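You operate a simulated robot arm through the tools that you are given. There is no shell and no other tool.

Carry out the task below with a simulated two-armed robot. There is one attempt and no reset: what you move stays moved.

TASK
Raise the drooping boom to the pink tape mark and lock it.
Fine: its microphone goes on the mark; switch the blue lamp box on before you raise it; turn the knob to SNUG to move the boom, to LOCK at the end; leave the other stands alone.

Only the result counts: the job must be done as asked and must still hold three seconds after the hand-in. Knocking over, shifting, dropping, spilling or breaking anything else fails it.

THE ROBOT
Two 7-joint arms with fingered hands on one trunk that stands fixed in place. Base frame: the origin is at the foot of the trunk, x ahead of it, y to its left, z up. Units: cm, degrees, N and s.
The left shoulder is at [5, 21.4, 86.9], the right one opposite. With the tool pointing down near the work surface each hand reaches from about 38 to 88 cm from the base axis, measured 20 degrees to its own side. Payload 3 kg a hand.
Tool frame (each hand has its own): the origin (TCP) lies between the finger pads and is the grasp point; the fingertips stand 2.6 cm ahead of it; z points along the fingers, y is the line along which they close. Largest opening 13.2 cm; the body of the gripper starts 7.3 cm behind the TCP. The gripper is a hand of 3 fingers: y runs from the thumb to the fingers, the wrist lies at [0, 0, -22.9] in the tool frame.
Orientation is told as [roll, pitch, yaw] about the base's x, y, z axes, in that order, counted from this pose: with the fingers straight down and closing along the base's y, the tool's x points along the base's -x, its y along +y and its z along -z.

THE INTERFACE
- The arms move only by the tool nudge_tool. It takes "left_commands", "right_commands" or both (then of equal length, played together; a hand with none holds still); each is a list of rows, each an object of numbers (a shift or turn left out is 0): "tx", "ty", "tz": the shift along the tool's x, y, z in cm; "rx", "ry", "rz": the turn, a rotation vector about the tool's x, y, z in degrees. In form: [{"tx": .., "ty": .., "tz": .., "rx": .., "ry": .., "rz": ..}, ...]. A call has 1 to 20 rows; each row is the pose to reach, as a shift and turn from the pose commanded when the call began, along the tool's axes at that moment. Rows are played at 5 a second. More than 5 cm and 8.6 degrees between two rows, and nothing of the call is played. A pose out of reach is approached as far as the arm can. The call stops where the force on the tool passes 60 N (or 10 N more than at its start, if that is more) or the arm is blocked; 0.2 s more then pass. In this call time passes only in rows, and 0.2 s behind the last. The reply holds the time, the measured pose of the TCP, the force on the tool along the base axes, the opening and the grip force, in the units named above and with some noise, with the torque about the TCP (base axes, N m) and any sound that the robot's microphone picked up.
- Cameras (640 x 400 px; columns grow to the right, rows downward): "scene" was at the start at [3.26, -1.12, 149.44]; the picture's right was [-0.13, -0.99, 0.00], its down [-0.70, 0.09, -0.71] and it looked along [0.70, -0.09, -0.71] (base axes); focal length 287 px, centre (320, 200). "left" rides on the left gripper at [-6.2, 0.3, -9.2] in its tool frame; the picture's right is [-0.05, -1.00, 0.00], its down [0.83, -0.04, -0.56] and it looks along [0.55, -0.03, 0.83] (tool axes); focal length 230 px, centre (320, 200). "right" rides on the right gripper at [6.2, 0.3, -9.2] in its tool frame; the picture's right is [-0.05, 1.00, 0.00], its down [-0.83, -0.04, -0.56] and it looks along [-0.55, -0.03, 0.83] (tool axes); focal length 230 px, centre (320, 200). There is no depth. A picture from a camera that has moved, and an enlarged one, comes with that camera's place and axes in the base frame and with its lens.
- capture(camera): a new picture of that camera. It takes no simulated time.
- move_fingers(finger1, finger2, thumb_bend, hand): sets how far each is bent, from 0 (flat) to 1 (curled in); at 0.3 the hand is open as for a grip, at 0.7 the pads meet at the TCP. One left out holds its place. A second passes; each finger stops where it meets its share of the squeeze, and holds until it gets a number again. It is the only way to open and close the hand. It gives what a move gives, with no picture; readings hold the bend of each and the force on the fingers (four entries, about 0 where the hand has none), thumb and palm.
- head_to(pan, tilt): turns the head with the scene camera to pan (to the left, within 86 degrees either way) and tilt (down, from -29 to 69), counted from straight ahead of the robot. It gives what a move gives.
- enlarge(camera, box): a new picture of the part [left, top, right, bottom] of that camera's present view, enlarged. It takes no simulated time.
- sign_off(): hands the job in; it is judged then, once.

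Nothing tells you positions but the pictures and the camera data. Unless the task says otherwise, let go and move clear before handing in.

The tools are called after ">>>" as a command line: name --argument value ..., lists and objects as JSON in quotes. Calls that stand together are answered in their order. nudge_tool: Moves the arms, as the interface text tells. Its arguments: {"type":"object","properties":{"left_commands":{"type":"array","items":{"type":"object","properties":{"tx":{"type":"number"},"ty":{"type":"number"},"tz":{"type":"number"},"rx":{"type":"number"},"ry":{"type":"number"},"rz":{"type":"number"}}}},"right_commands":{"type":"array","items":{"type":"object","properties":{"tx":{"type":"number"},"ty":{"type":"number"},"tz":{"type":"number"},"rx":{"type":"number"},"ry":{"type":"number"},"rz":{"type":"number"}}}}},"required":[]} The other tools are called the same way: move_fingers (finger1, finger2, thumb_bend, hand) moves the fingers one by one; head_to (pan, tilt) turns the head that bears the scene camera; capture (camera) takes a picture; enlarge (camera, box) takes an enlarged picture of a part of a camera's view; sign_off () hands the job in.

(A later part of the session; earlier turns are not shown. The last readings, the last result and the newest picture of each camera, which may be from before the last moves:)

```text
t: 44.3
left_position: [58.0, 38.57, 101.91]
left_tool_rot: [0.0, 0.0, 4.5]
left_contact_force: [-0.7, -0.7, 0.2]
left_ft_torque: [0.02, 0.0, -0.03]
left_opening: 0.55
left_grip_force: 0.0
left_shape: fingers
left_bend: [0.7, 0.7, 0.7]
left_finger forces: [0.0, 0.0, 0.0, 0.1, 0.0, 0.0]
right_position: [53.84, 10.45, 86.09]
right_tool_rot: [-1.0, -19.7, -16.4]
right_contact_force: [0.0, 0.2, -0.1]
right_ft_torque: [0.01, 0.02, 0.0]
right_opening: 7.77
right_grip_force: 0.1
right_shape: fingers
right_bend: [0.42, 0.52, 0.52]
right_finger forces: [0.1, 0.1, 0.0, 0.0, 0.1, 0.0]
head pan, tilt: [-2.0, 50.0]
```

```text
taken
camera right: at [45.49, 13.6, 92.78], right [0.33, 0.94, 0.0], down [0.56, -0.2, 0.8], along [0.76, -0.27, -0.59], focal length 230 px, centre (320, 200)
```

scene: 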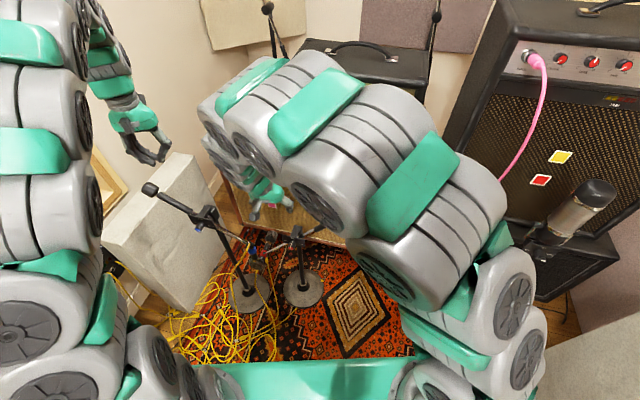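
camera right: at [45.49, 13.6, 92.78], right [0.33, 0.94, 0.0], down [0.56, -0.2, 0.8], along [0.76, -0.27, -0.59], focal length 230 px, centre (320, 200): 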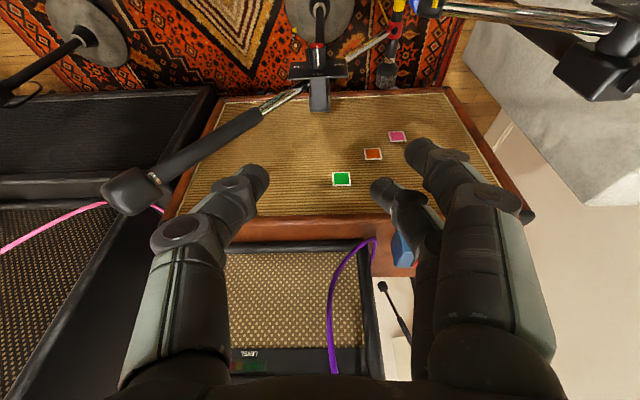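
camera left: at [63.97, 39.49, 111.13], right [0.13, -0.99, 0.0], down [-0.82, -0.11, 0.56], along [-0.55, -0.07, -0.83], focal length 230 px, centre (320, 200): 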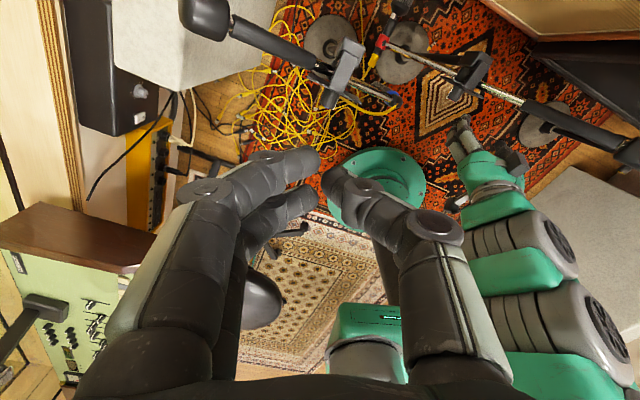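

The boom hasn't moved. I'll turn the right hand a quarter turn so it closes along the knob-axis direction, straddling the boom, while moving above it.

>>> nudge_tool --right_commands '[{"tx": -0.76, "ty": -0.63, "tz": -0.25, "rx": -1.31, "ry": 1.31, "rz": -7.42}, {"tx": -1.51, "ty": -1.27, "tz": -0.5, "rx": -2.62, "ry": 2.62, "rz": -14.83}, {"tx": -2.27, "ty": -1.9, "tz": -0.75, "rx": -3.93, "ry": 3.93, "rz": -22.25}, {"tx": -3.02, "ty": -2.53, "tz": -1.0, "rx": -5.23, "ry": 5.23, "rz": -29.67}, {"tx": -3.78, "ty": -3.17, "tz": -1.24, "rx": -6.54, "ry": 6.54, "rz": -37.1}, {"tx": -4.54, "ty": -3.8, "tz": -1.49, "rx": -7.85, "ry": 7.85, "rz": -44.5}, {"tx": -5.29, "ty": -4.43, "tz": -1.74, "rx": -9.16, "ry": 9.16, "rz": -51.9}, {"tx": -6.05, "ty": -5.07, "tz": -1.99, "rx": -10.5, "ry": 10.5, "rz": -59.3}, {"tx": -6.8, "ty": -5.7, "tz": -2.24, "rx": -11.8, "ry": 11.8, "rz": -66.75}, {"tx": -7.56, "ty": -6.33, "tz": -2.48, "rx": -13.1, "ry": 13.1, "rz": -74.2}, {"tx": -8.3, "ty": -6.97, "tz": -2.73, "rx": -14.4, "ry": 14.4, "rz": -81.6}, {"tx": -9.07, "ty": -7.6, "tz": -2.98, "rx": -15.7, "ry": 15.7, "rz": -89}]'

>>> capture --camera "scene"

>>> capture --camera "right"

```text
t: 46.9
left_position: [57.99, 38.54, 101.91]
left_tool_rot: [0.0, 0.0, 4.5]
left_contact_force: [-0.4, -0.4, 0.2]
left_ft_torque: [-0.02, -0.02, 0.03]
left_opening: 0.59
left_grip_force: 0.1
left_shape: fingers
left_bend: [0.7, 0.7, 0.7]
left_finger forces: [0.0, 0.0, 0.0, 0.1, 0.0, 0.1]
right_position: [59.02, 1.12, 92.06]
right_tool_rot: [0.3, 1.0, 73.2]
right_contact_force: [-0.1, 0.3, 0.4]
right_ft_torque: [-0.01, -0.03, -0.02]
right_opening: 7.78
right_grip_force: 0.0
right_shape: fingers
right_bend: [0.42, 0.52, 0.52]
right_finger forces: [0.0, 0.0, 0.1, 0.1, 0.1, 0.0]
head pan, tilt: [-2.0, 50.0]
```

```text
taken
```

scene: 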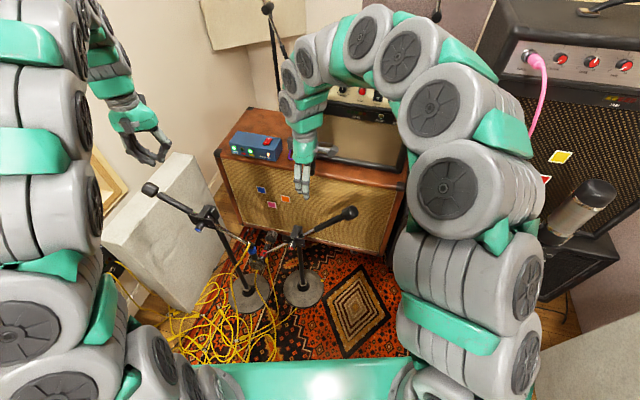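

```text
taken
camera right: at [57.03, -4.41, 101.39], right [-0.94, 0.34, 0.0], down [0.28, 0.79, 0.54], along [0.18, 0.51, -0.84], focal length 230 px, centre (320, 200)
```

right: 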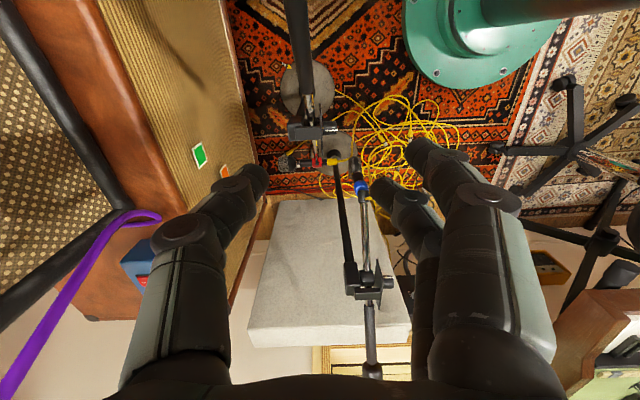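

The hand now straddles along the right direction and the lamps stay visible. I'll lean it perpendicular to the boom and lower it to about 10 cm from the sleeve.

>>> move_fingers --hand "right" --finger1 0.48 --finger2 0.48 --thumb_bend 0.48

>>> nudge_tool --right_commands '[{"tx": 0.04, "ty": -0.37, "tz": 2.8, "ry": 8}, {"tx": 0.08, "ty": -0.74, "tz": 5.6, "ry": 16}, {"tx": 0.12, "ty": -1.1, "tz": 8.3, "ry": 24}, {"tx": 0.16, "ty": -1.47, "tz": 11.1, "ry": 32}, {"tx": 0.2, "ty": -1.84, "tz": 13.9, "ry": 40}]'

>>> capture --camera "right"

>>> enlarge --camera "scene" --box '[220, 110, 400, 260]'

>>> enlarge --camera "left" --box '[440, 0, 640, 125]'

```text
t: 47.9
left_position: [57.98, 38.59, 101.95]
left_tool_rot: [0.0, 0.0, 4.4]
left_contact_force: [0.3, -1.9, -0.3]
left_ft_torque: [-0.01, 0.01, -0.04]
left_opening: 0.57
left_grip_force: 0.1
left_shape: fingers
left_bend: [0.7, 0.7, 0.7]
left_finger forces: [0.1, 0.1, 0.0, 0.1, 0.0, 0.0]
right_position: [58.88, 1.14, 92.09]
right_tool_rot: [0.2, 0.9, 73.3]
right_contact_force: [0.7, 0.1, 0.6]
right_ft_torque: [-0.03, 0.01, 0.01]
right_opening: 7.48
right_grip_force: 0.2
right_shape: fingers
right_bend: [0.48, 0.48, 0.48]
right_finger forces: [0.1, 0.0, 0.0, 0.0, 0.0, 0.0]
head pan, tilt: [-2.0, 50.0]
```

```text
t: 49.1
left_position: [58.03, 38.61, 101.88]
left_tool_rot: [0.1, 0.0, 4.5]
left_contact_force: [0.7, -0.5, -1.1]
left_ft_torque: [0.0, 0.0, -0.01]
left_opening: 0.59
left_grip_force: 0.0
left_shape: fingers
left_bend: [0.7, 0.7, 0.7]
left_finger forces: [0.0, 0.1, 0.0, 0.0, 0.1, 0.1]
right_position: [60.57, 0.14, 78.17]
right_tool_rot: [0.4, 41.0, 73.5]
right_contact_force: [0.5, -0.2, 0.9]
right_ft_torque: [0.0, 0.0, 0.02]
right_opening: 7.49
right_grip_force: 0.0
right_shape: fingers
right_bend: [0.48, 0.48, 0.48]
right_finger forces: [0.0, 0.0, 0.0, 0.0, 0.0, 0.0]
head pan, tilt: [-2.0, 50.0]
```

```text
taken
camera right: at [60.77, 1.76, 89.22], right [-0.94, 0.33, -0.03], down [0.33, 0.94, -0.13], along [-0.01, -0.13, -0.99], focal length 230 px, centre (320, 200)
```

right: 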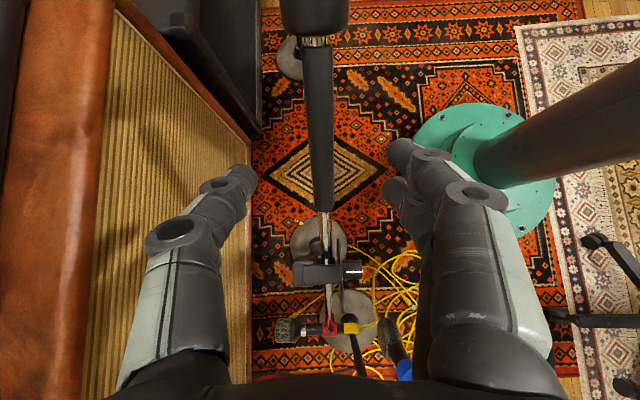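

```text
2.67 times, centred on (310, 185) of scene
camera zoom: at [2.88, -0.32, 148.74], right [-0.03, -1.0, 0.0], down [-0.77, 0.03, -0.64], along [0.64, -0.02, -0.77], focal length 765 px, centre (347, 240)
```

zoom: 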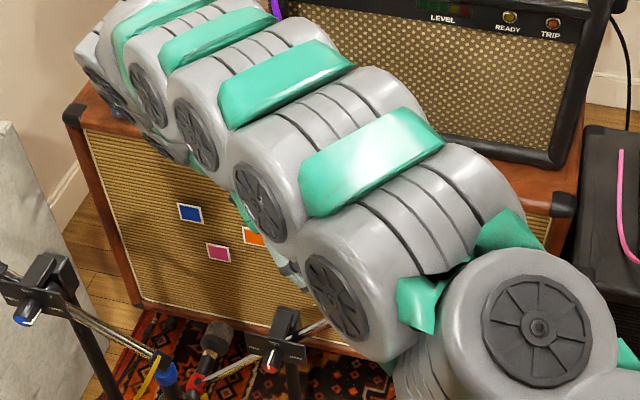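

```text
3.20 times, centred on (540, 62) of left
camera zoom: at [63.96, 39.5, 111.14], right [0.13, -0.99, 0.0], down [-0.82, -0.11, 0.56], along [-0.55, -0.07, -0.83], focal length 736 px, centre (-384, 640)
```

zoom: 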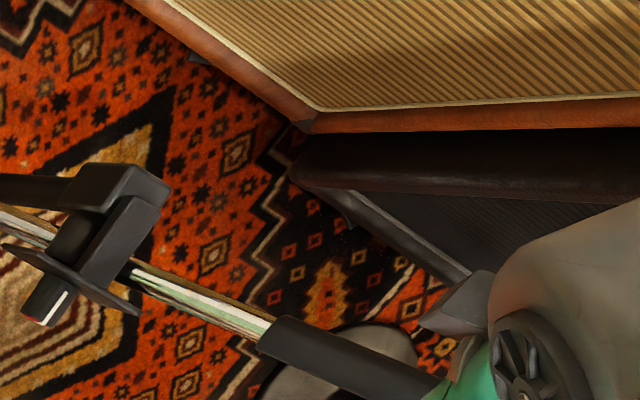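

The sleeve runs right down the middle between thumb and fingers, lined up with the hand. I'll lower about 9.6 cm along the tool axis so the sleeve sits at the grasp point; meanwhile I tilt the left hand so its camera watches the lamps.

>>> nudge_tool --right_commands '[{"tz": 2.4}, {"tz": 4.8}, {"tz": 7.2}, {"tz": 9.6}]'

>>> capture --camera "right"

>>> nudge_tool --left_commands '[{"tx": -0.8, "tz": 0.5, "ry": -7.9}, {"tx": -1.6, "tz": 1, "ry": -15.7}, {"tx": -2.4, "tz": 1.5, "ry": -23.6}, {"tx": -3.2, "tz": 2, "ry": -31.4}, {"tx": -4, "tz": 2.5, "ry": -39.3}, {"tx": -4.5, "tz": 3, "ry": -47.1}, {"tx": -5, "tz": 3.5, "ry": -55}]'

>>> capture --camera "left"

```text
t: 50.1
left_position: [58.06, 38.64, 101.83]
left_tool_rot: [-0.1, 0.1, 4.4]
left_contact_force: [-0.1, 0.1, 0.4]
left_ft_torque: [-0.02, 0.01, 0.01]
left_opening: 0.56
left_grip_force: 0.1
left_shape: fingers
left_bend: [0.7, 0.7, 0.7]
left_finger forces: [0.1, 0.0, 0.0, 0.1, 0.1, 0.0]
right_position: [58.79, -5.8, 71.05]
right_tool_rot: [0.4, 40.9, 73.4]
right_contact_force: [0.8, -0.3, -0.4]
right_ft_torque: [0.02, -0.06, -0.04]
right_opening: 7.47
right_grip_force: 0.0
right_shape: fingers
right_bend: [0.48, 0.48, 0.48]
right_finger forces: [0.1, 0.0, 0.1, 0.0, 0.0, 0.0]
head pan, tilt: [-2.0, 50.0]
```

```text
taken
camera right: at [58.98, -4.28, 81.97], right [-0.95, 0.33, -0.03], down [0.33, 0.94, -0.12], along [-0.01, -0.13, -0.99], focal length 230 px, centre (320, 200)
```

right: 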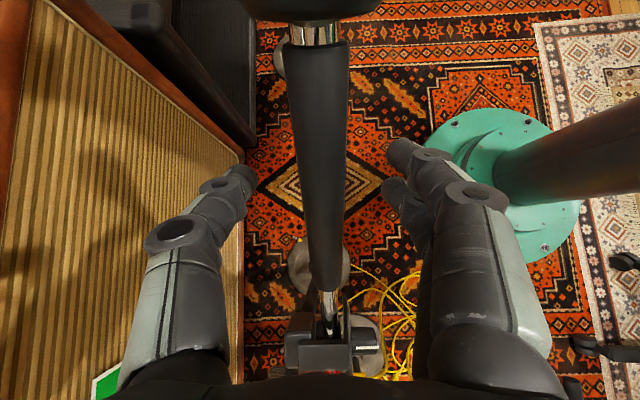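

```text
t: 51.7
left_position: [63.14, 38.9, 98.52]
left_tool_rot: [0.1, -55.1, 4.5]
left_contact_force: [0.3, 0.1, -0.4]
left_ft_torque: [0.0, -0.02, -0.02]
left_opening: 0.59
left_grip_force: 0.0
left_shape: fingers
left_bend: [0.7, 0.7, 0.7]
left_finger forces: [0.0, 0.0, 0.1, 0.0, 0.0, 0.0]
right_position: [58.81, -5.81, 70.91]
right_tool_rot: [0.3, 41.0, 73.4]
right_contact_force: [0.6, 0.3, 0.1]
right_ft_torque: [0.0, 0.02, -0.01]
right_opening: 7.47
right_grip_force: 0.1
right_shape: fingers
right_bend: [0.48, 0.48, 0.48]
right_finger forces: [0.0, 0.0, 0.1, 0.0, 0.0, 0.0]
head pan, tilt: [-2.0, 50.0]
```

```text
taken
camera left: at [58.82, 39.08, 108.77], right [0.11, -0.99, 0.04], down [-0.92, -0.12, -0.37], along [0.37, 0.0, -0.93], focal length 230 px, centre (320, 200)
```

left: 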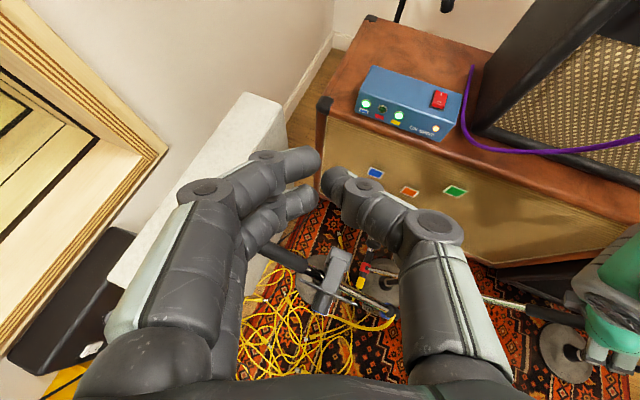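

The left camera now sees the lamps (blue and yellow lit, red dark), and the right hand surrounds the sleeve. I'll open the left hand so the marks show, and close the right hand partway to check centring.

>>> move_fingers --hand "left" --finger1 0.25 --finger2 0.25 --thumb_bend 0.25

>>> move_fingers --hand "right" --finger1 0.6 --finger2 0.6 --thumb_bend 0.6

>>> capture --camera "right"

>>> capture --camera "left"

```text
t: 52.7
left_position: [63.05, 39.05, 98.39]
left_tool_rot: [-0.1, -54.9, 4.5]
left_contact_force: [-0.7, -0.5, 0.9]
left_ft_torque: [0.02, -0.01, 0.04]
left_opening: 14.44
left_grip_force: 0.1
left_shape: fingers
left_bend: [0.25, 0.25, 0.25]
left_finger forces: [0.1, 0.0, 0.0, 0.0, 0.0, 0.1]
right_position: [58.82, -5.66, 71.0]
right_tool_rot: [0.4, 40.9, 73.4]
right_contact_force: [-0.1, -0.8, 0.4]
right_ft_torque: [0.03, -0.02, 0.0]
right_opening: 7.45
right_grip_force: 0.1
right_shape: fingers
right_bend: [0.48, 0.48, 0.48]
right_finger forces: [0.0, 0.1, 0.0, 0.0, 0.0, 0.0]
head pan, tilt: [-2.0, 50.0]
```

```text
t: 53.7
left_position: [62.98, 39.02, 98.44]
left_tool_rot: [-0.1, -55.0, 4.5]
left_contact_force: [1.0, -1.0, 0.1]
left_ft_torque: [-0.01, -0.01, 0.02]
left_opening: 14.47
left_grip_force: 0.0
left_shape: fingers
left_bend: [0.25, 0.25, 0.25]
left_finger forces: [0.0, 0.0, 0.1, 0.1, 0.1, 0.0]
right_position: [58.74, -5.81, 70.99]
right_tool_rot: [0.3, 40.9, 73.4]
right_contact_force: [0.7, -1.5, -0.5]
right_ft_torque: [-0.01, 0.03, 0.02]
right_opening: 3.53
right_grip_force: 0.0
right_shape: fingers
right_bend: [0.6, 0.6, 0.6]
right_finger forces: [0.0, 0.0, 0.0, 0.0, 0.1, 0.1]
head pan, tilt: [-2.0, 50.0]
```

```text
taken
camera right: at [58.97, -4.3, 81.98], right [-0.94, 0.33, -0.03], down [0.33, 0.94, -0.13], along [-0.01, -0.13, -0.99], focal length 230 px, centre (320, 200)
```

right: 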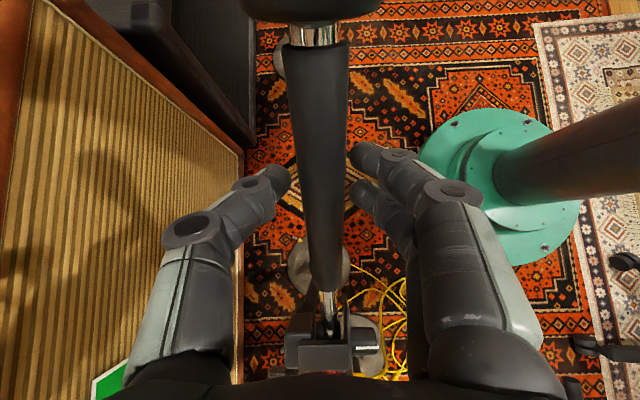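

```text
taken
camera left: at [58.82, 39.08, 108.73], right [0.11, -0.99, 0.04], down [-0.92, -0.12, -0.36], along [0.36, 0.0, -0.93], focal length 230 px, centre (320, 200)
```

left: 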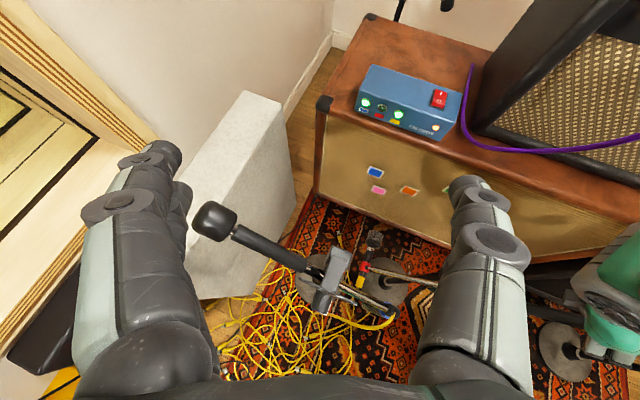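

>>> enlarge --camera "right" --box '[240, 120, 400, 220]'

>>> enlarge --camera "left" --box '[340, 50, 500, 150]'

>>> enlarge --camera "left" --box '[320, 160, 480, 260]'

```text
4.00 times, centred on (320, 170) of right
camera zoom: at [58.97, -4.3, 81.98], right [-0.94, 0.33, -0.03], down [0.33, 0.94, -0.13], along [-0.01, -0.13, -0.99], focal length 920 px, centre (320, 320)
```

zoom: 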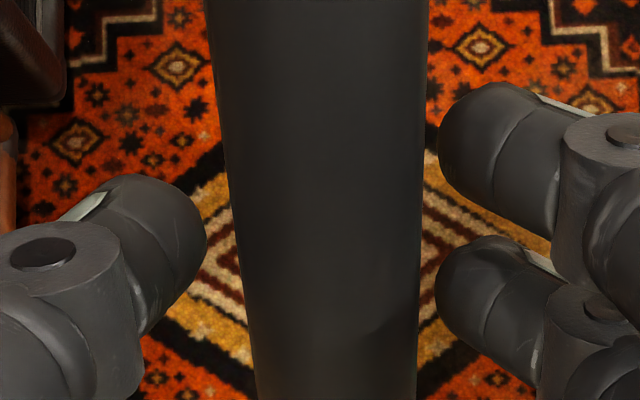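

```text
4.00 times, centred on (420, 100) of left
camera zoom: at [58.82, 39.08, 108.73], right [0.11, -0.99, 0.04], down [-0.92, -0.12, -0.36], along [0.36, 0.0, -0.93], focal length 920 px, centre (-80, 600)
```

zoom: 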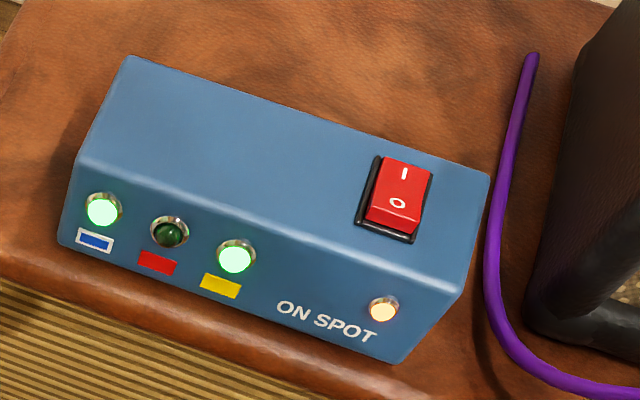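

```text
4.00 times, centred on (400, 210) of left
camera zoom: at [58.82, 39.08, 108.73], right [0.11, -0.99, 0.04], down [-0.92, -0.12, -0.36], along [0.36, 0.0, -0.93], focal length 920 px, centre (0, 160)
```

zoom: 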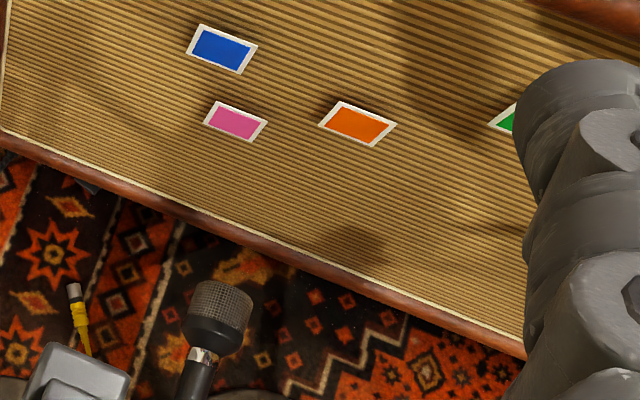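

The sleeve is centred (within a millimetre or two) at the grasp point, and the pink mark, mic and lamps are all in view of the left camera. I'll close the grip.

>>> move_fingers --hand "right" --finger1 0.68 --finger2 0.68 --thumb_bend 0.68

>>> enlarge --camera "right" --box '[240, 120, 400, 220]'

>>> enlarge --camera "left" --box '[320, 160, 480, 260]'

```text
t: 54.7
left_position: [63.09, 39.0, 98.42]
left_tool_rot: [-0.2, -55.0, 4.5]
left_contact_force: [-0.4, 0.5, 0.0]
left_ft_torque: [0.0, 0.02, 0.01]
left_opening: 14.47
left_grip_force: 0.0
left_shape: fingers
left_bend: [0.25, 0.25, 0.25]
left_finger forces: [0.0, 0.0, 0.0, 0.1, 0.0, 0.0]
right_position: [58.75, -5.8, 71.01]
right_tool_rot: [0.3, 40.9, 73.4]
right_contact_force: [-0.5, -0.3, -1.0]
right_ft_torque: [-0.02, -0.02, 0.0]
right_opening: 1.26
right_grip_force: 0.5
right_shape: fingers
right_bend: [0.68, 0.66, 0.68]
right_finger forces: [0.2, 1.1, 0.0, 0.1, 0.7, 0.0]
head pan, tilt: [-2.0, 50.0]
```

```text
4.00 times, centred on (320, 170) of right
camera zoom: at [58.97, -4.3, 81.98], right [-0.94, 0.33, -0.03], down [0.33, 0.94, -0.13], along [-0.01, -0.13, -0.99], focal length 920 px, centre (320, 320)
```

zoom: 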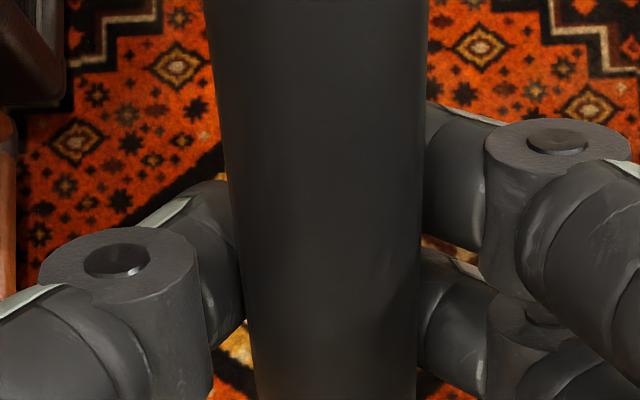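

```text
4.00 times, centred on (400, 210) of left
camera zoom: at [58.82, 39.08, 108.72], right [0.11, -0.99, 0.04], down [-0.92, -0.12, -0.36], along [0.36, 0.0, -0.93], focal length 920 px, centre (0, 160)
```

zoom: 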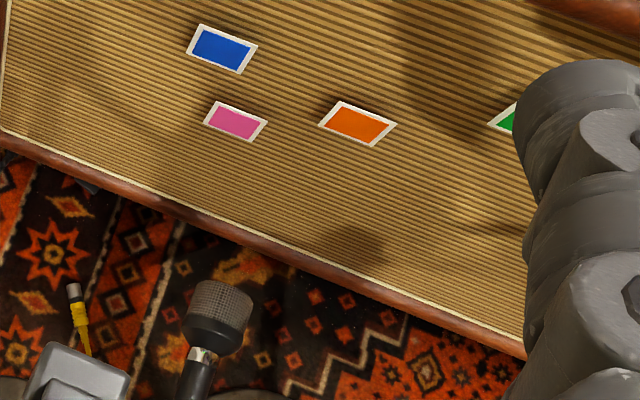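

Light contact on all three. I'll squeeze a bit more for a firm hold.

>>> move_fingers --hand "right" --finger1 0.76 --finger2 0.76 --thumb_bend 0.76

>>> enlarge --camera "right" --box '[240, 120, 400, 220]'

>>> enlarge --camera "left" --box '[320, 160, 480, 260]'

```text
t: 55.7
left_position: [63.03, 38.99, 98.46]
left_tool_rot: [0.0, -55.0, 4.5]
left_contact_force: [0.4, -0.2, 0.5]
left_ft_torque: [0.01, -0.04, -0.04]
left_opening: 14.42
left_grip_force: 0.0
left_shape: fingers
left_bend: [0.25, 0.25, 0.25]
left_finger forces: [0.0, 0.1, 0.0, 0.0, 0.0, 0.0]
right_position: [58.71, -5.82, 71.0]
right_tool_rot: [0.3, 41.1, 73.4]
right_contact_force: [-5.5, -14.6, -20.4]
right_ft_torque: [-0.03, -0.06, 0.07]
right_opening: 0.86
right_grip_force: 17.4
right_shape: fingers
right_bend: [0.72, 0.71, 0.69]
right_finger forces: [10.7, 11.6, 0.0, 0.0, 12.3, 0.1]
head pan, tilt: [-2.0, 50.0]
```

```text
4.00 times, centred on (320, 170) of right
camera zoom: at [58.96, -4.37, 81.94], right [-0.94, 0.33, -0.03], down [0.33, 0.94, -0.13], along [-0.01, -0.13, -0.99], focal length 920 px, centre (320, 320)
```

zoom: 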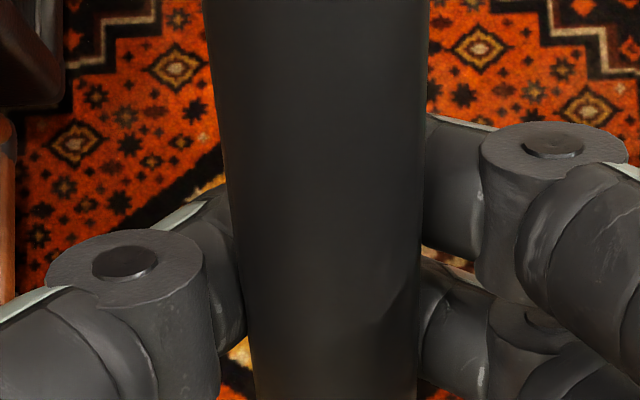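

```text
4.00 times, centred on (400, 210) of left
camera zoom: at [58.84, 39.04, 108.72], right [0.11, -0.99, 0.04], down [-0.93, -0.12, -0.36], along [0.36, 0.0, -0.93], focal length 920 px, centre (0, 160)
```

zoom: 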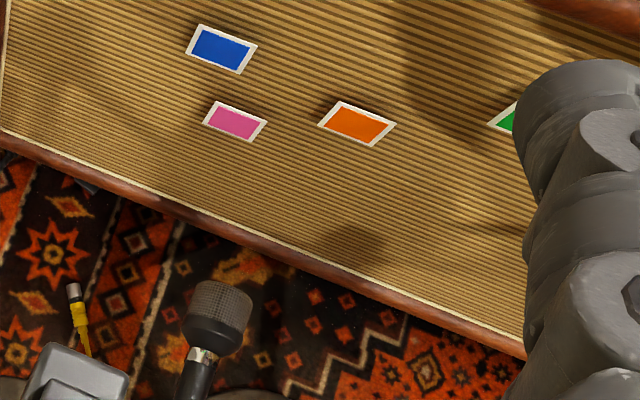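

Squeezing harder wedges the fingers under the sleeve and pulls it the wrong way, so I'll loosen. Instead I'll push the sleeve down with the palm, fingers loosely caging it.

>>> move_fingers --hand "right" --finger1 0.52 --finger2 0.52 --thumb_bend 0.52

>>> nudge_tool --right_commands '[{"tz": 1}, {"tz": 2}, {"tz": 3}]'

>>> capture --camera "right"

>>> enlarge --camera "left" --box '[320, 160, 640, 360]'

```text
t: 56.7
left_position: [62.98, 38.98, 98.39]
left_tool_rot: [0.0, -55.0, 4.5]
left_contact_force: [0.6, -0.3, -1.0]
left_ft_torque: [-0.02, 0.03, 0.01]
left_opening: 14.44
left_grip_force: 0.0
left_shape: fingers
left_bend: [0.25, 0.25, 0.25]
left_finger forces: [0.0, 0.0, 0.0, 0.0, 0.0, 0.0]
right_position: [58.74, -5.81, 70.98]
right_tool_rot: [0.3, 41.0, 73.4]
right_contact_force: [0.6, -0.1, -0.3]
right_ft_torque: [0.0, 0.01, -0.04]
right_opening: 6.04
right_grip_force: 0.1
right_shape: fingers
right_bend: [0.52, 0.52, 0.52]
right_finger forces: [0.1, 0.0, 0.0, 0.1, 0.0, 0.1]
head pan, tilt: [-2.0, 50.0]
```

```text
t: 57.5
left_position: [63.06, 39.02, 98.49]
left_tool_rot: [-0.1, -55.0, 4.5]
left_contact_force: [0.6, 0.7, 0.1]
left_ft_torque: [-0.03, 0.0, -0.04]
left_opening: 14.45
left_grip_force: 0.1
left_shape: fingers
left_bend: [0.25, 0.25, 0.25]
left_finger forces: [0.0, 0.0, 0.1, 0.0, 0.0, 0.0]
right_position: [58.14, -7.6, 68.62]
right_tool_rot: [0.3, 41.0, 73.4]
right_contact_force: [-0.1, -0.1, 0.0]
right_ft_torque: [0.01, 0.03, -0.04]
right_opening: 6.06
right_grip_force: 0.0
right_shape: fingers
right_bend: [0.52, 0.52, 0.52]
right_finger forces: [0.0, 0.0, 0.0, 0.0, 0.0, 0.0]
head pan, tilt: [-2.0, 50.0]
```

```text
taken
camera right: at [58.35, -6.15, 79.72], right [-0.94, 0.33, -0.03], down [0.33, 0.94, -0.12], along [-0.01, -0.13, -0.99], focal length 230 px, centre (320, 200)
```

right: 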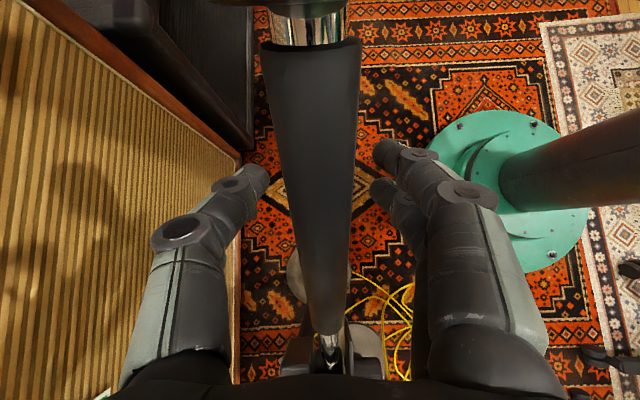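

```text
2.00 times, centred on (480, 260) of left
camera zoom: at [58.81, 39.08, 108.72], right [0.11, -0.99, 0.04], down [-0.93, -0.12, -0.36], along [0.36, 0.0, -0.93], focal length 460 px, centre (0, 80)
```

zoom: 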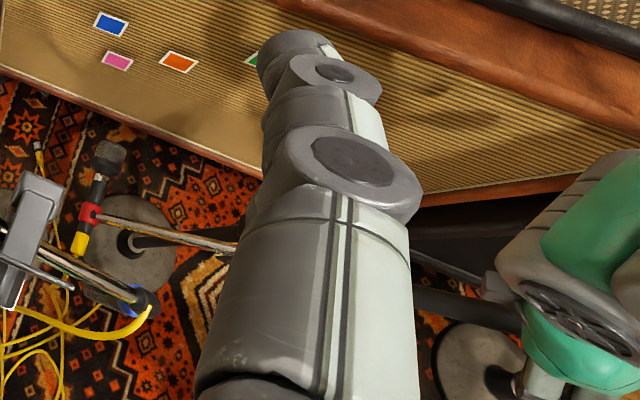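

The palm route would bring the camera housing close to the counterweight, so I'll back off instead and use the fingertips as a V-groove: close thumb and fingers to about 1.5 cm apart and push the sleeve down with the groove.

>>> nudge_tool --right_commands '[{"tz": -2.5}, {"tz": -5}, {"tz": -7.8}]'

>>> move_fingers --hand "right" --finger1 0.665 --finger2 0.665 --thumb_bend 0.665

>>> capture --camera "right"

>>> enlarge --camera "right" --box '[240, 100, 400, 200]'

```text
t: 58.3
left_position: [62.99, 39.02, 98.37]
left_tool_rot: [0.0, -54.9, 4.4]
left_contact_force: [0.5, -0.4, -0.7]
left_ft_torque: [0.01, -0.02, 0.02]
left_opening: 14.43
left_grip_force: 0.1
left_shape: fingers
left_bend: [0.25, 0.25, 0.25]
left_finger forces: [0.0, 0.0, 0.0, 0.0, 0.1, 0.0]
right_position: [59.52, -2.81, 74.67]
right_tool_rot: [0.4, 41.0, 73.5]
right_contact_force: [0.3, -0.3, 0.5]
right_ft_torque: [-0.01, -0.01, 0.04]
right_opening: 6.07
right_grip_force: 0.1
right_shape: fingers
right_bend: [0.52, 0.52, 0.52]
right_finger forces: [0.0, 0.1, 0.0, 0.0, 0.1, 0.0]
head pan, tilt: [-2.0, 50.0]
```

```text
t: 59.3
left_position: [62.95, 39.03, 98.38]
left_tool_rot: [-0.1, -55.1, 4.6]
left_contact_force: [0.2, 0.4, 0.3]
left_ft_torque: [0.0, 0.02, 0.0]
left_opening: 14.44
left_grip_force: 0.0
left_shape: fingers
left_bend: [0.25, 0.25, 0.25]
left_finger forces: [0.1, 0.1, 0.1, 0.1, 0.1, 0.1]
right_position: [59.71, -2.71, 74.6]
right_tool_rot: [0.3, 40.9, 73.3]
right_contact_force: [-0.7, 0.3, -0.4]
right_ft_torque: [0.01, -0.03, 0.01]
right_opening: 1.71
right_grip_force: 0.1
right_shape: fingers
right_bend: [0.66, 0.66, 0.66]
right_finger forces: [0.1, 0.0, 0.0, 0.0, 0.1, 0.0]
head pan, tilt: [-2.0, 50.0]
```

```text
taken
camera right: at [59.84, -1.29, 85.57], right [-0.94, 0.33, -0.03], down [0.33, 0.94, -0.13], along [-0.01, -0.13, -0.99], focal length 230 px, centre (320, 200)
```

right: 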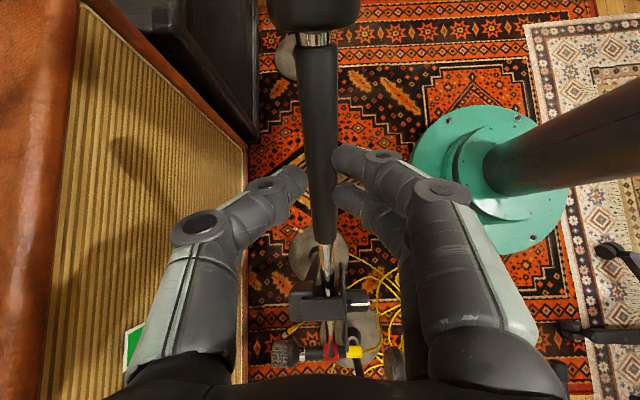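

```text
4.00 times, centred on (320, 150) of right
camera zoom: at [59.84, -1.29, 85.57], right [-0.94, 0.33, -0.03], down [0.33, 0.94, -0.13], along [-0.01, -0.13, -0.99], focal length 920 px, centre (320, 400)
```

zoom: 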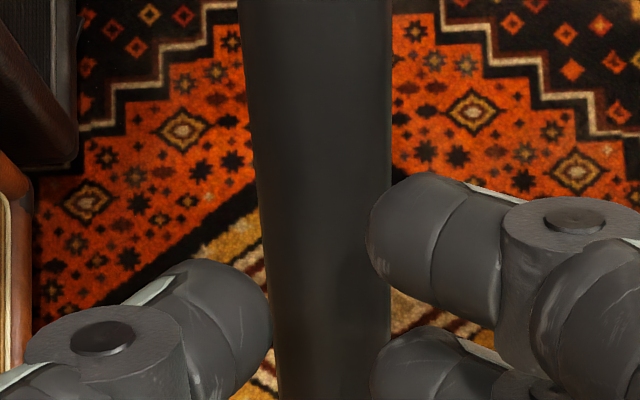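

The sleeve sits right under the groove. I'll advance in small steps until it takes up contact and starts moving.

>>> nudge_tool --right_commands '[{"tz": 0.7}, {"tz": 1.3}, {"tz": 1.6}, {"tz": 1.9}, {"tz": 2.2}, {"tz": 2.5}]'

>>> enlarge --camera "right" --box '[240, 100, 400, 200]'

>>> enlarge --camera "left" --box '[320, 160, 480, 260]'

```text
t: 60.7
left_position: [63.04, 38.87, 98.4]
left_tool_rot: [-0.1, -55.0, 4.5]
left_contact_force: [1.0, 0.8, -1.7]
left_ft_torque: [0.01, 0.03, 0.02]
left_opening: 14.46
left_grip_force: 0.1
left_shape: fingers
left_bend: [0.25, 0.25, 0.25]
left_finger forces: [0.1, 0.0, 0.0, 0.1, 0.0, 0.0]
right_position: [59.15, -4.45, 72.78]
right_tool_rot: [0.3, 40.9, 73.4]
right_contact_force: [-1.6, 1.5, 3.5]
right_ft_torque: [-0.06, 0.07, -0.03]
right_opening: 1.68
right_grip_force: 2.0
right_shape: fingers
right_bend: [0.67, 0.66, 0.66]
right_finger forces: [3.3, 0.0, 0.0, 0.0, 0.1, 0.0]
head pan, tilt: [-2.0, 50.0]
```

```text
4.00 times, centred on (320, 150) of right
camera zoom: at [59.35, -2.89, 83.69], right [-0.94, 0.33, -0.03], down [0.33, 0.94, -0.13], along [-0.01, -0.13, -0.99], focal length 920 px, centre (320, 400)
```

zoom: 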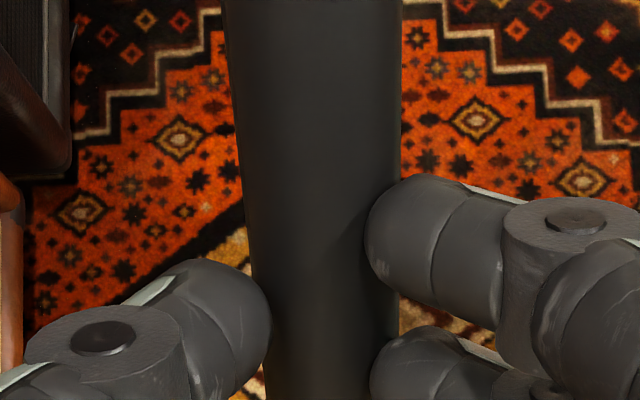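

```text
4.00 times, centred on (400, 210) of left
camera zoom: at [58.81, 39.08, 108.72], right [0.11, -0.99, 0.04], down [-0.92, -0.12, -0.36], along [0.36, 0.0, -0.93], focal length 920 px, centre (0, 160)
```

zoom: 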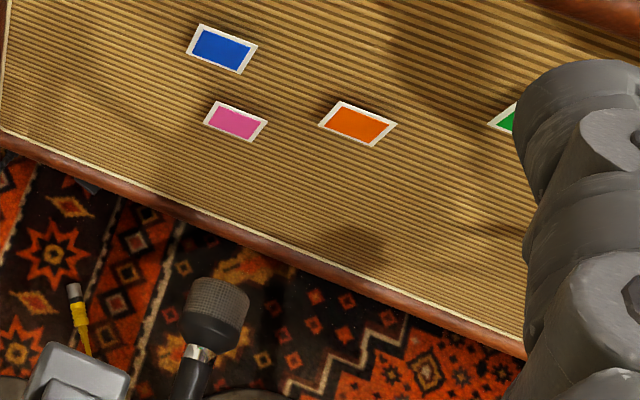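

The boom moves with only ~4 N. I'll centre the groove slightly and keep pushing, watching mic and lamp.

>>> nudge_tool --right_commands '[{"ty": 0.08, "tz": 0.3}, {"ty": 0.12, "tz": 0.65}, {"ty": 0.12, "tz": 1.0}, {"ty": 0.12, "tz": 1.35}, {"ty": 0.12, "tz": 1.7}, {"ty": 0.12, "tz": 2.0}]'

>>> enlarge --camera "right" --box '[240, 100, 400, 200]'

>>> enlarge --camera "left" --box '[320, 60, 512, 260]'

```text
t: 62.1
left_position: [62.99, 39.04, 98.42]
left_tool_rot: [-0.1, -55.1, 4.5]
left_contact_force: [0.8, -0.6, 0.4]
left_ft_torque: [-0.02, 0.05, 0.01]
left_opening: 14.46
left_grip_force: 0.0
left_shape: fingers
left_bend: [0.25, 0.25, 0.25]
left_finger forces: [0.0, 0.0, 0.0, 0.0, 0.0, 0.0]
right_position: [58.66, -5.66, 71.04]
right_tool_rot: [0.2, 41.0, 73.5]
right_contact_force: [-0.5, 0.6, 4.4]
right_ft_torque: [-0.03, 0.08, -0.04]
right_opening: 1.77
right_grip_force: 1.6
right_shape: fingers
right_bend: [0.66, 0.66, 0.66]
right_finger forces: [1.7, 0.9, 0.1, 0.0, 1.8, 0.0]
head pan, tilt: [-2.0, 50.0]
```

```text
4.00 times, centred on (320, 150) of right
camera zoom: at [58.86, -4.11, 82.22], right [-0.94, 0.33, -0.03], down [0.33, 0.94, -0.12], along [-0.01, -0.13, -0.99], focal length 920 px, centre (320, 400)
```

zoom: 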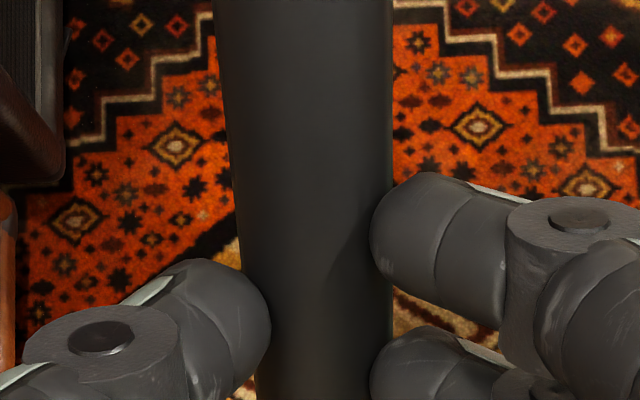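

```text
2.00 times, centred on (416, 160) of left
camera zoom: at [58.81, 39.08, 108.73], right [0.11, -0.99, 0.04], down [-0.92, -0.12, -0.36], along [0.36, 0.0, -0.93], focal length 460 px, centre (128, 280)
```

zoom: 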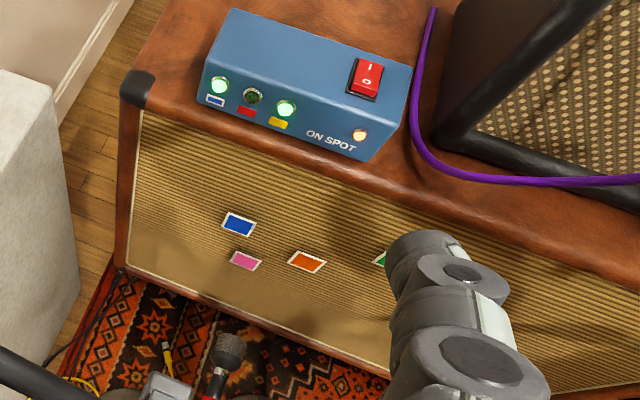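

All three tips share the load and the boom follows smoothly. Red lamp still dark; continuing in small steps.

>>> nudge_tool --right_commands '[{"tz": 0.35}, {"tz": 0.7}, {"tz": 1.0}]'

>>> enlarge --camera "left" --box '[320, 60, 480, 160]'

>>> enlarge --camera "left" --box '[320, 160, 480, 260]'

```text
t: 62.9
left_position: [63.0, 39.04, 98.45]
left_tool_rot: [0.0, -55.0, 4.5]
left_contact_force: [0.8, -0.4, 0.0]
left_ft_torque: [0.01, -0.02, -0.01]
left_opening: 14.46
left_grip_force: 0.1
left_shape: fingers
left_bend: [0.25, 0.25, 0.25]
left_finger forces: [0.1, 0.0, 0.0, 0.1, 0.1, 0.0]
right_position: [58.52, -6.28, 70.43]
right_tool_rot: [0.3, 40.9, 73.4]
right_contact_force: [-1.8, 0.1, 4.7]
right_ft_torque: [-0.06, 0.06, -0.01]
right_opening: 1.82
right_grip_force: 3.0
right_shape: fingers
right_bend: [0.65, 0.66, 0.66]
right_finger forces: [1.4, 1.8, 0.0, 0.1, 1.6, 0.1]
head pan, tilt: [-2.0, 50.0]
```

```text
4.00 times, centred on (400, 110) of left
camera zoom: at [58.81, 39.08, 108.73], right [0.11, -0.99, 0.04], down [-0.92, -0.12, -0.36], along [0.36, 0.0, -0.93], focal length 920 px, centre (0, 560)
```

zoom: 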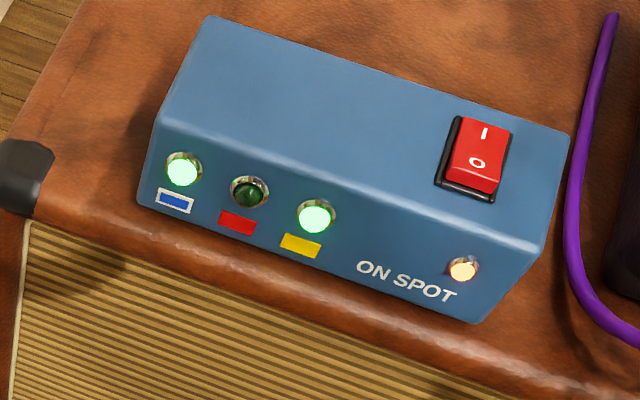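

```text
4.00 times, centred on (400, 210) of left
camera zoom: at [58.81, 39.08, 108.73], right [0.11, -0.99, 0.04], down [-0.92, -0.12, -0.36], along [0.36, 0.0, -0.93], focal length 920 px, centre (0, 160)
```

zoom: 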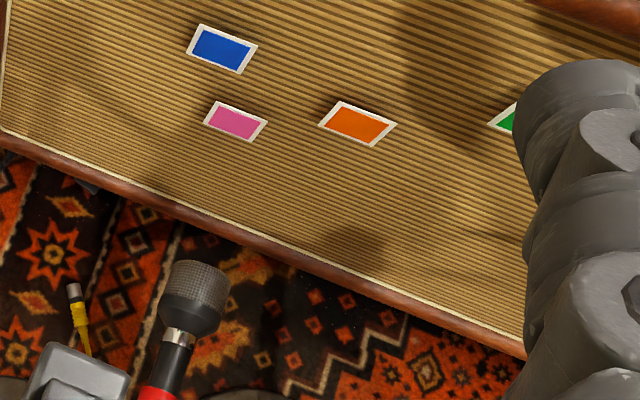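

The mic has moved up and left about 8°; roughly 6° to go. Continuing in 1° steps.

>>> nudge_tool --right_commands '[{"tz": 0.35}, {"tz": 0.7}, {"tz": 1.0}]'

>>> enlarge --camera "left" --box '[320, 60, 480, 160]'

>>> enlarge --camera "left" --box '[320, 160, 480, 260]'

```text
t: 63.7
left_position: [63.07, 38.9, 98.43]
left_tool_rot: [-0.1, -55.1, 4.4]
left_contact_force: [0.7, 0.7, -0.4]
left_ft_torque: [-0.02, 0.0, -0.04]
left_opening: 14.45
left_grip_force: 0.0
left_shape: fingers
left_bend: [0.25, 0.25, 0.25]
left_finger forces: [0.1, 0.0, 0.0, 0.1, 0.0, 0.0]
right_position: [58.34, -6.79, 69.64]
right_tool_rot: [0.3, 40.9, 73.4]
right_contact_force: [-0.4, 0.5, 4.7]
right_ft_torque: [-0.05, 0.05, -0.01]
right_opening: 1.83
right_grip_force: 2.4
right_shape: fingers
right_bend: [0.65, 0.66, 0.66]
right_finger forces: [0.8, 2.0, 0.0, 0.0, 2.2, 0.0]
head pan, tilt: [-2.0, 50.0]
```

```text
4.00 times, centred on (400, 110) of left
camera zoom: at [58.81, 39.08, 108.72], right [0.11, -0.99, 0.04], down [-0.92, -0.12, -0.36], along [0.36, 0.0, -0.93], focal length 920 px, centre (0, 560)
```

zoom: 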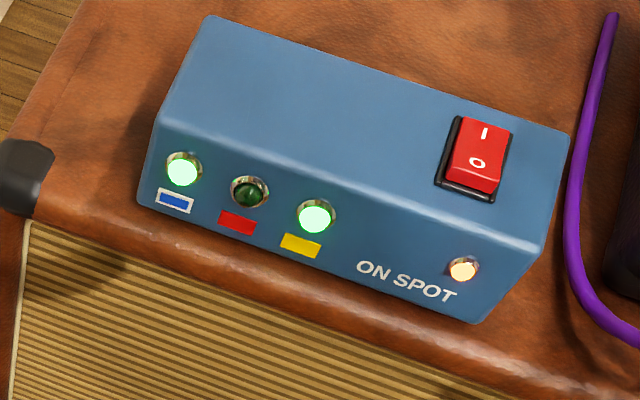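

```text
4.00 times, centred on (400, 210) of left
camera zoom: at [58.81, 39.08, 108.72], right [0.11, -0.99, 0.04], down [-0.92, -0.12, -0.36], along [0.36, 0.0, -0.93], focal length 920 px, centre (0, 160)
```

zoom: 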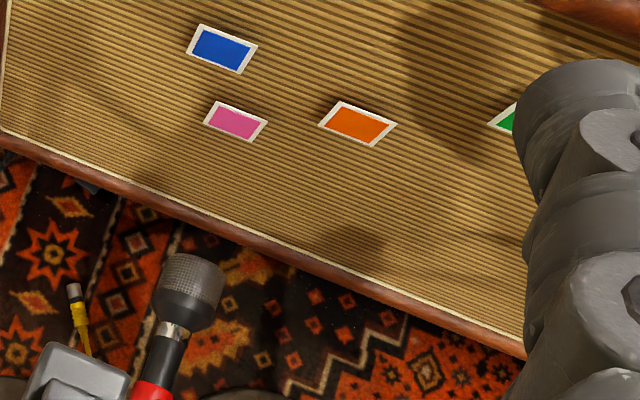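

>>> nudge_tool --right_commands '[{"tz": 0.35}, {"tz": 0.7}]'

>>> enlarge --camera "left" --box '[320, 60, 480, 160]'

>>> enlarge --camera "left" --box '[320, 160, 480, 260]'

>>> capture --camera "right"

```text
t: 64.3
left_position: [63.06, 39.01, 98.54]
left_tool_rot: [-0.2, -55.0, 4.6]
left_contact_force: [-0.2, 0.1, 0.3]
left_ft_torque: [-0.01, -0.01, -0.02]
left_opening: 14.43
left_grip_force: 0.1
left_shape: fingers
left_bend: [0.25, 0.25, 0.25]
left_finger forces: [0.0, 0.1, 0.0, 0.0, 0.1, 0.0]
right_position: [58.14, -7.21, 69.14]
right_tool_rot: [0.3, 40.9, 73.3]
right_contact_force: [1.4, 2.0, 4.1]
right_ft_torque: [0.01, -0.03, 0.03]
right_opening: 1.84
right_grip_force: 2.4
right_shape: fingers
right_bend: [0.65, 0.66, 0.66]
right_finger forces: [0.4, 2.0, 0.0, 0.0, 2.6, 0.0]
head pan, tilt: [-2.0, 50.0]
```

```text
4.00 times, centred on (400, 110) of left
camera zoom: at [58.81, 39.09, 108.73], right [0.11, -0.99, 0.04], down [-0.92, -0.12, -0.36], along [0.36, 0.0, -0.93], focal length 920 px, centre (0, 560)
```

zoom: 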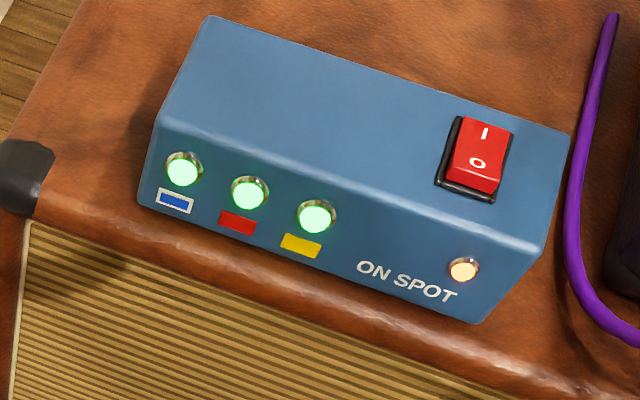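

```text
4.00 times, centred on (400, 210) of left
camera zoom: at [58.81, 39.09, 108.73], right [0.11, -0.99, 0.04], down [-0.92, -0.12, -0.36], along [0.36, 0.0, -0.93], focal length 920 px, centre (0, 160)
```

zoom: 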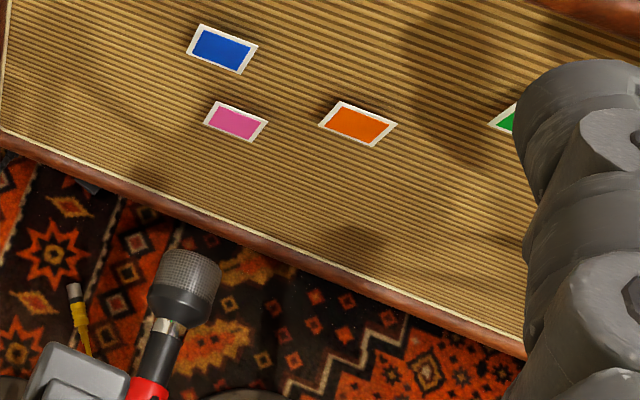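

```text
taken
camera right: at [58.33, -5.75, 80.18], right [-0.94, 0.33, -0.03], down [0.33, 0.94, -0.12], along [-0.01, -0.13, -0.99], focal length 230 px, centre (320, 200)
```

right: 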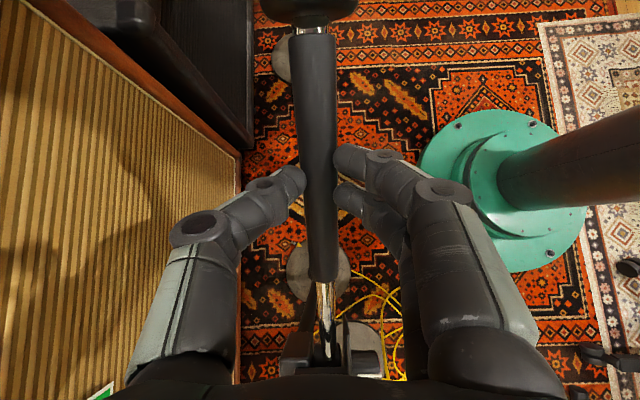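

The red lamp just lit. I'll go about 1° further so the mic is inside the band rather than at its edge, and check that it stays lit.

>>> nudge_tool --right_commands '[{"tz": 0.2}, {"tz": 0.4}]'

>>> enlarge --camera "left" --box '[320, 60, 480, 160]'

>>> enlarge --camera "left" --box '[320, 160, 480, 260]'

```text
t: 64.9
left_position: [62.98, 39.07, 98.46]
left_tool_rot: [-0.2, -54.9, 4.5]
left_contact_force: [-0.3, 0.5, 0.3]
left_ft_torque: [0.01, -0.03, 0.03]
left_opening: 14.44
left_grip_force: 0.1
left_shape: fingers
left_bend: [0.25, 0.25, 0.25]
left_finger forces: [0.1, 0.0, 0.0, 0.0, 0.0, 0.0]
right_position: [58.18, -7.5, 68.8]
right_tool_rot: [0.3, 40.9, 73.3]
right_contact_force: [0.0, 3.6, 2.8]
right_ft_torque: [0.04, -0.02, 0.0]
right_opening: 1.82
right_grip_force: 2.6
right_shape: fingers
right_bend: [0.65, 0.66, 0.66]
right_finger forces: [0.4, 2.4, 0.0, 0.0, 2.2, 0.0]
head pan, tilt: [-2.0, 50.0]
```

```text
4.00 times, centred on (400, 110) of left
camera zoom: at [58.81, 39.09, 108.72], right [0.11, -0.99, 0.04], down [-0.92, -0.12, -0.36], along [0.36, 0.0, -0.93], focal length 920 px, centre (0, 560)
```

zoom: 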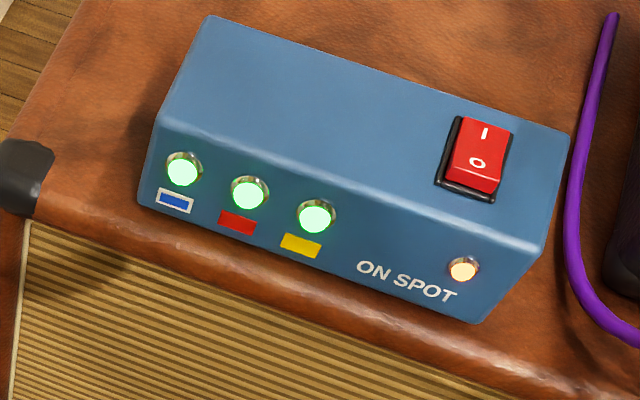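

```text
4.00 times, centred on (400, 210) of left
camera zoom: at [58.81, 39.09, 108.72], right [0.11, -0.99, 0.04], down [-0.92, -0.12, -0.36], along [0.36, 0.0, -0.93], focal length 920 px, centre (0, 160)
```

zoom: 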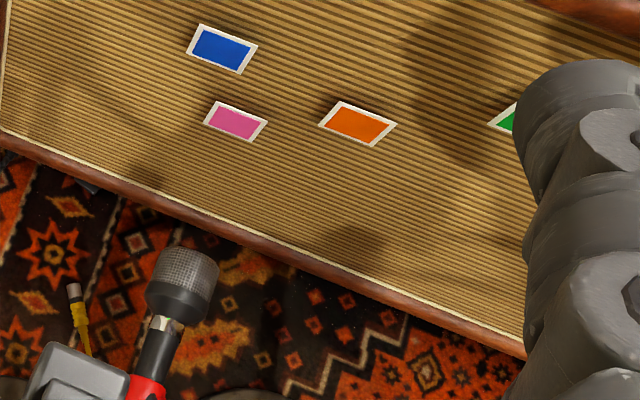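

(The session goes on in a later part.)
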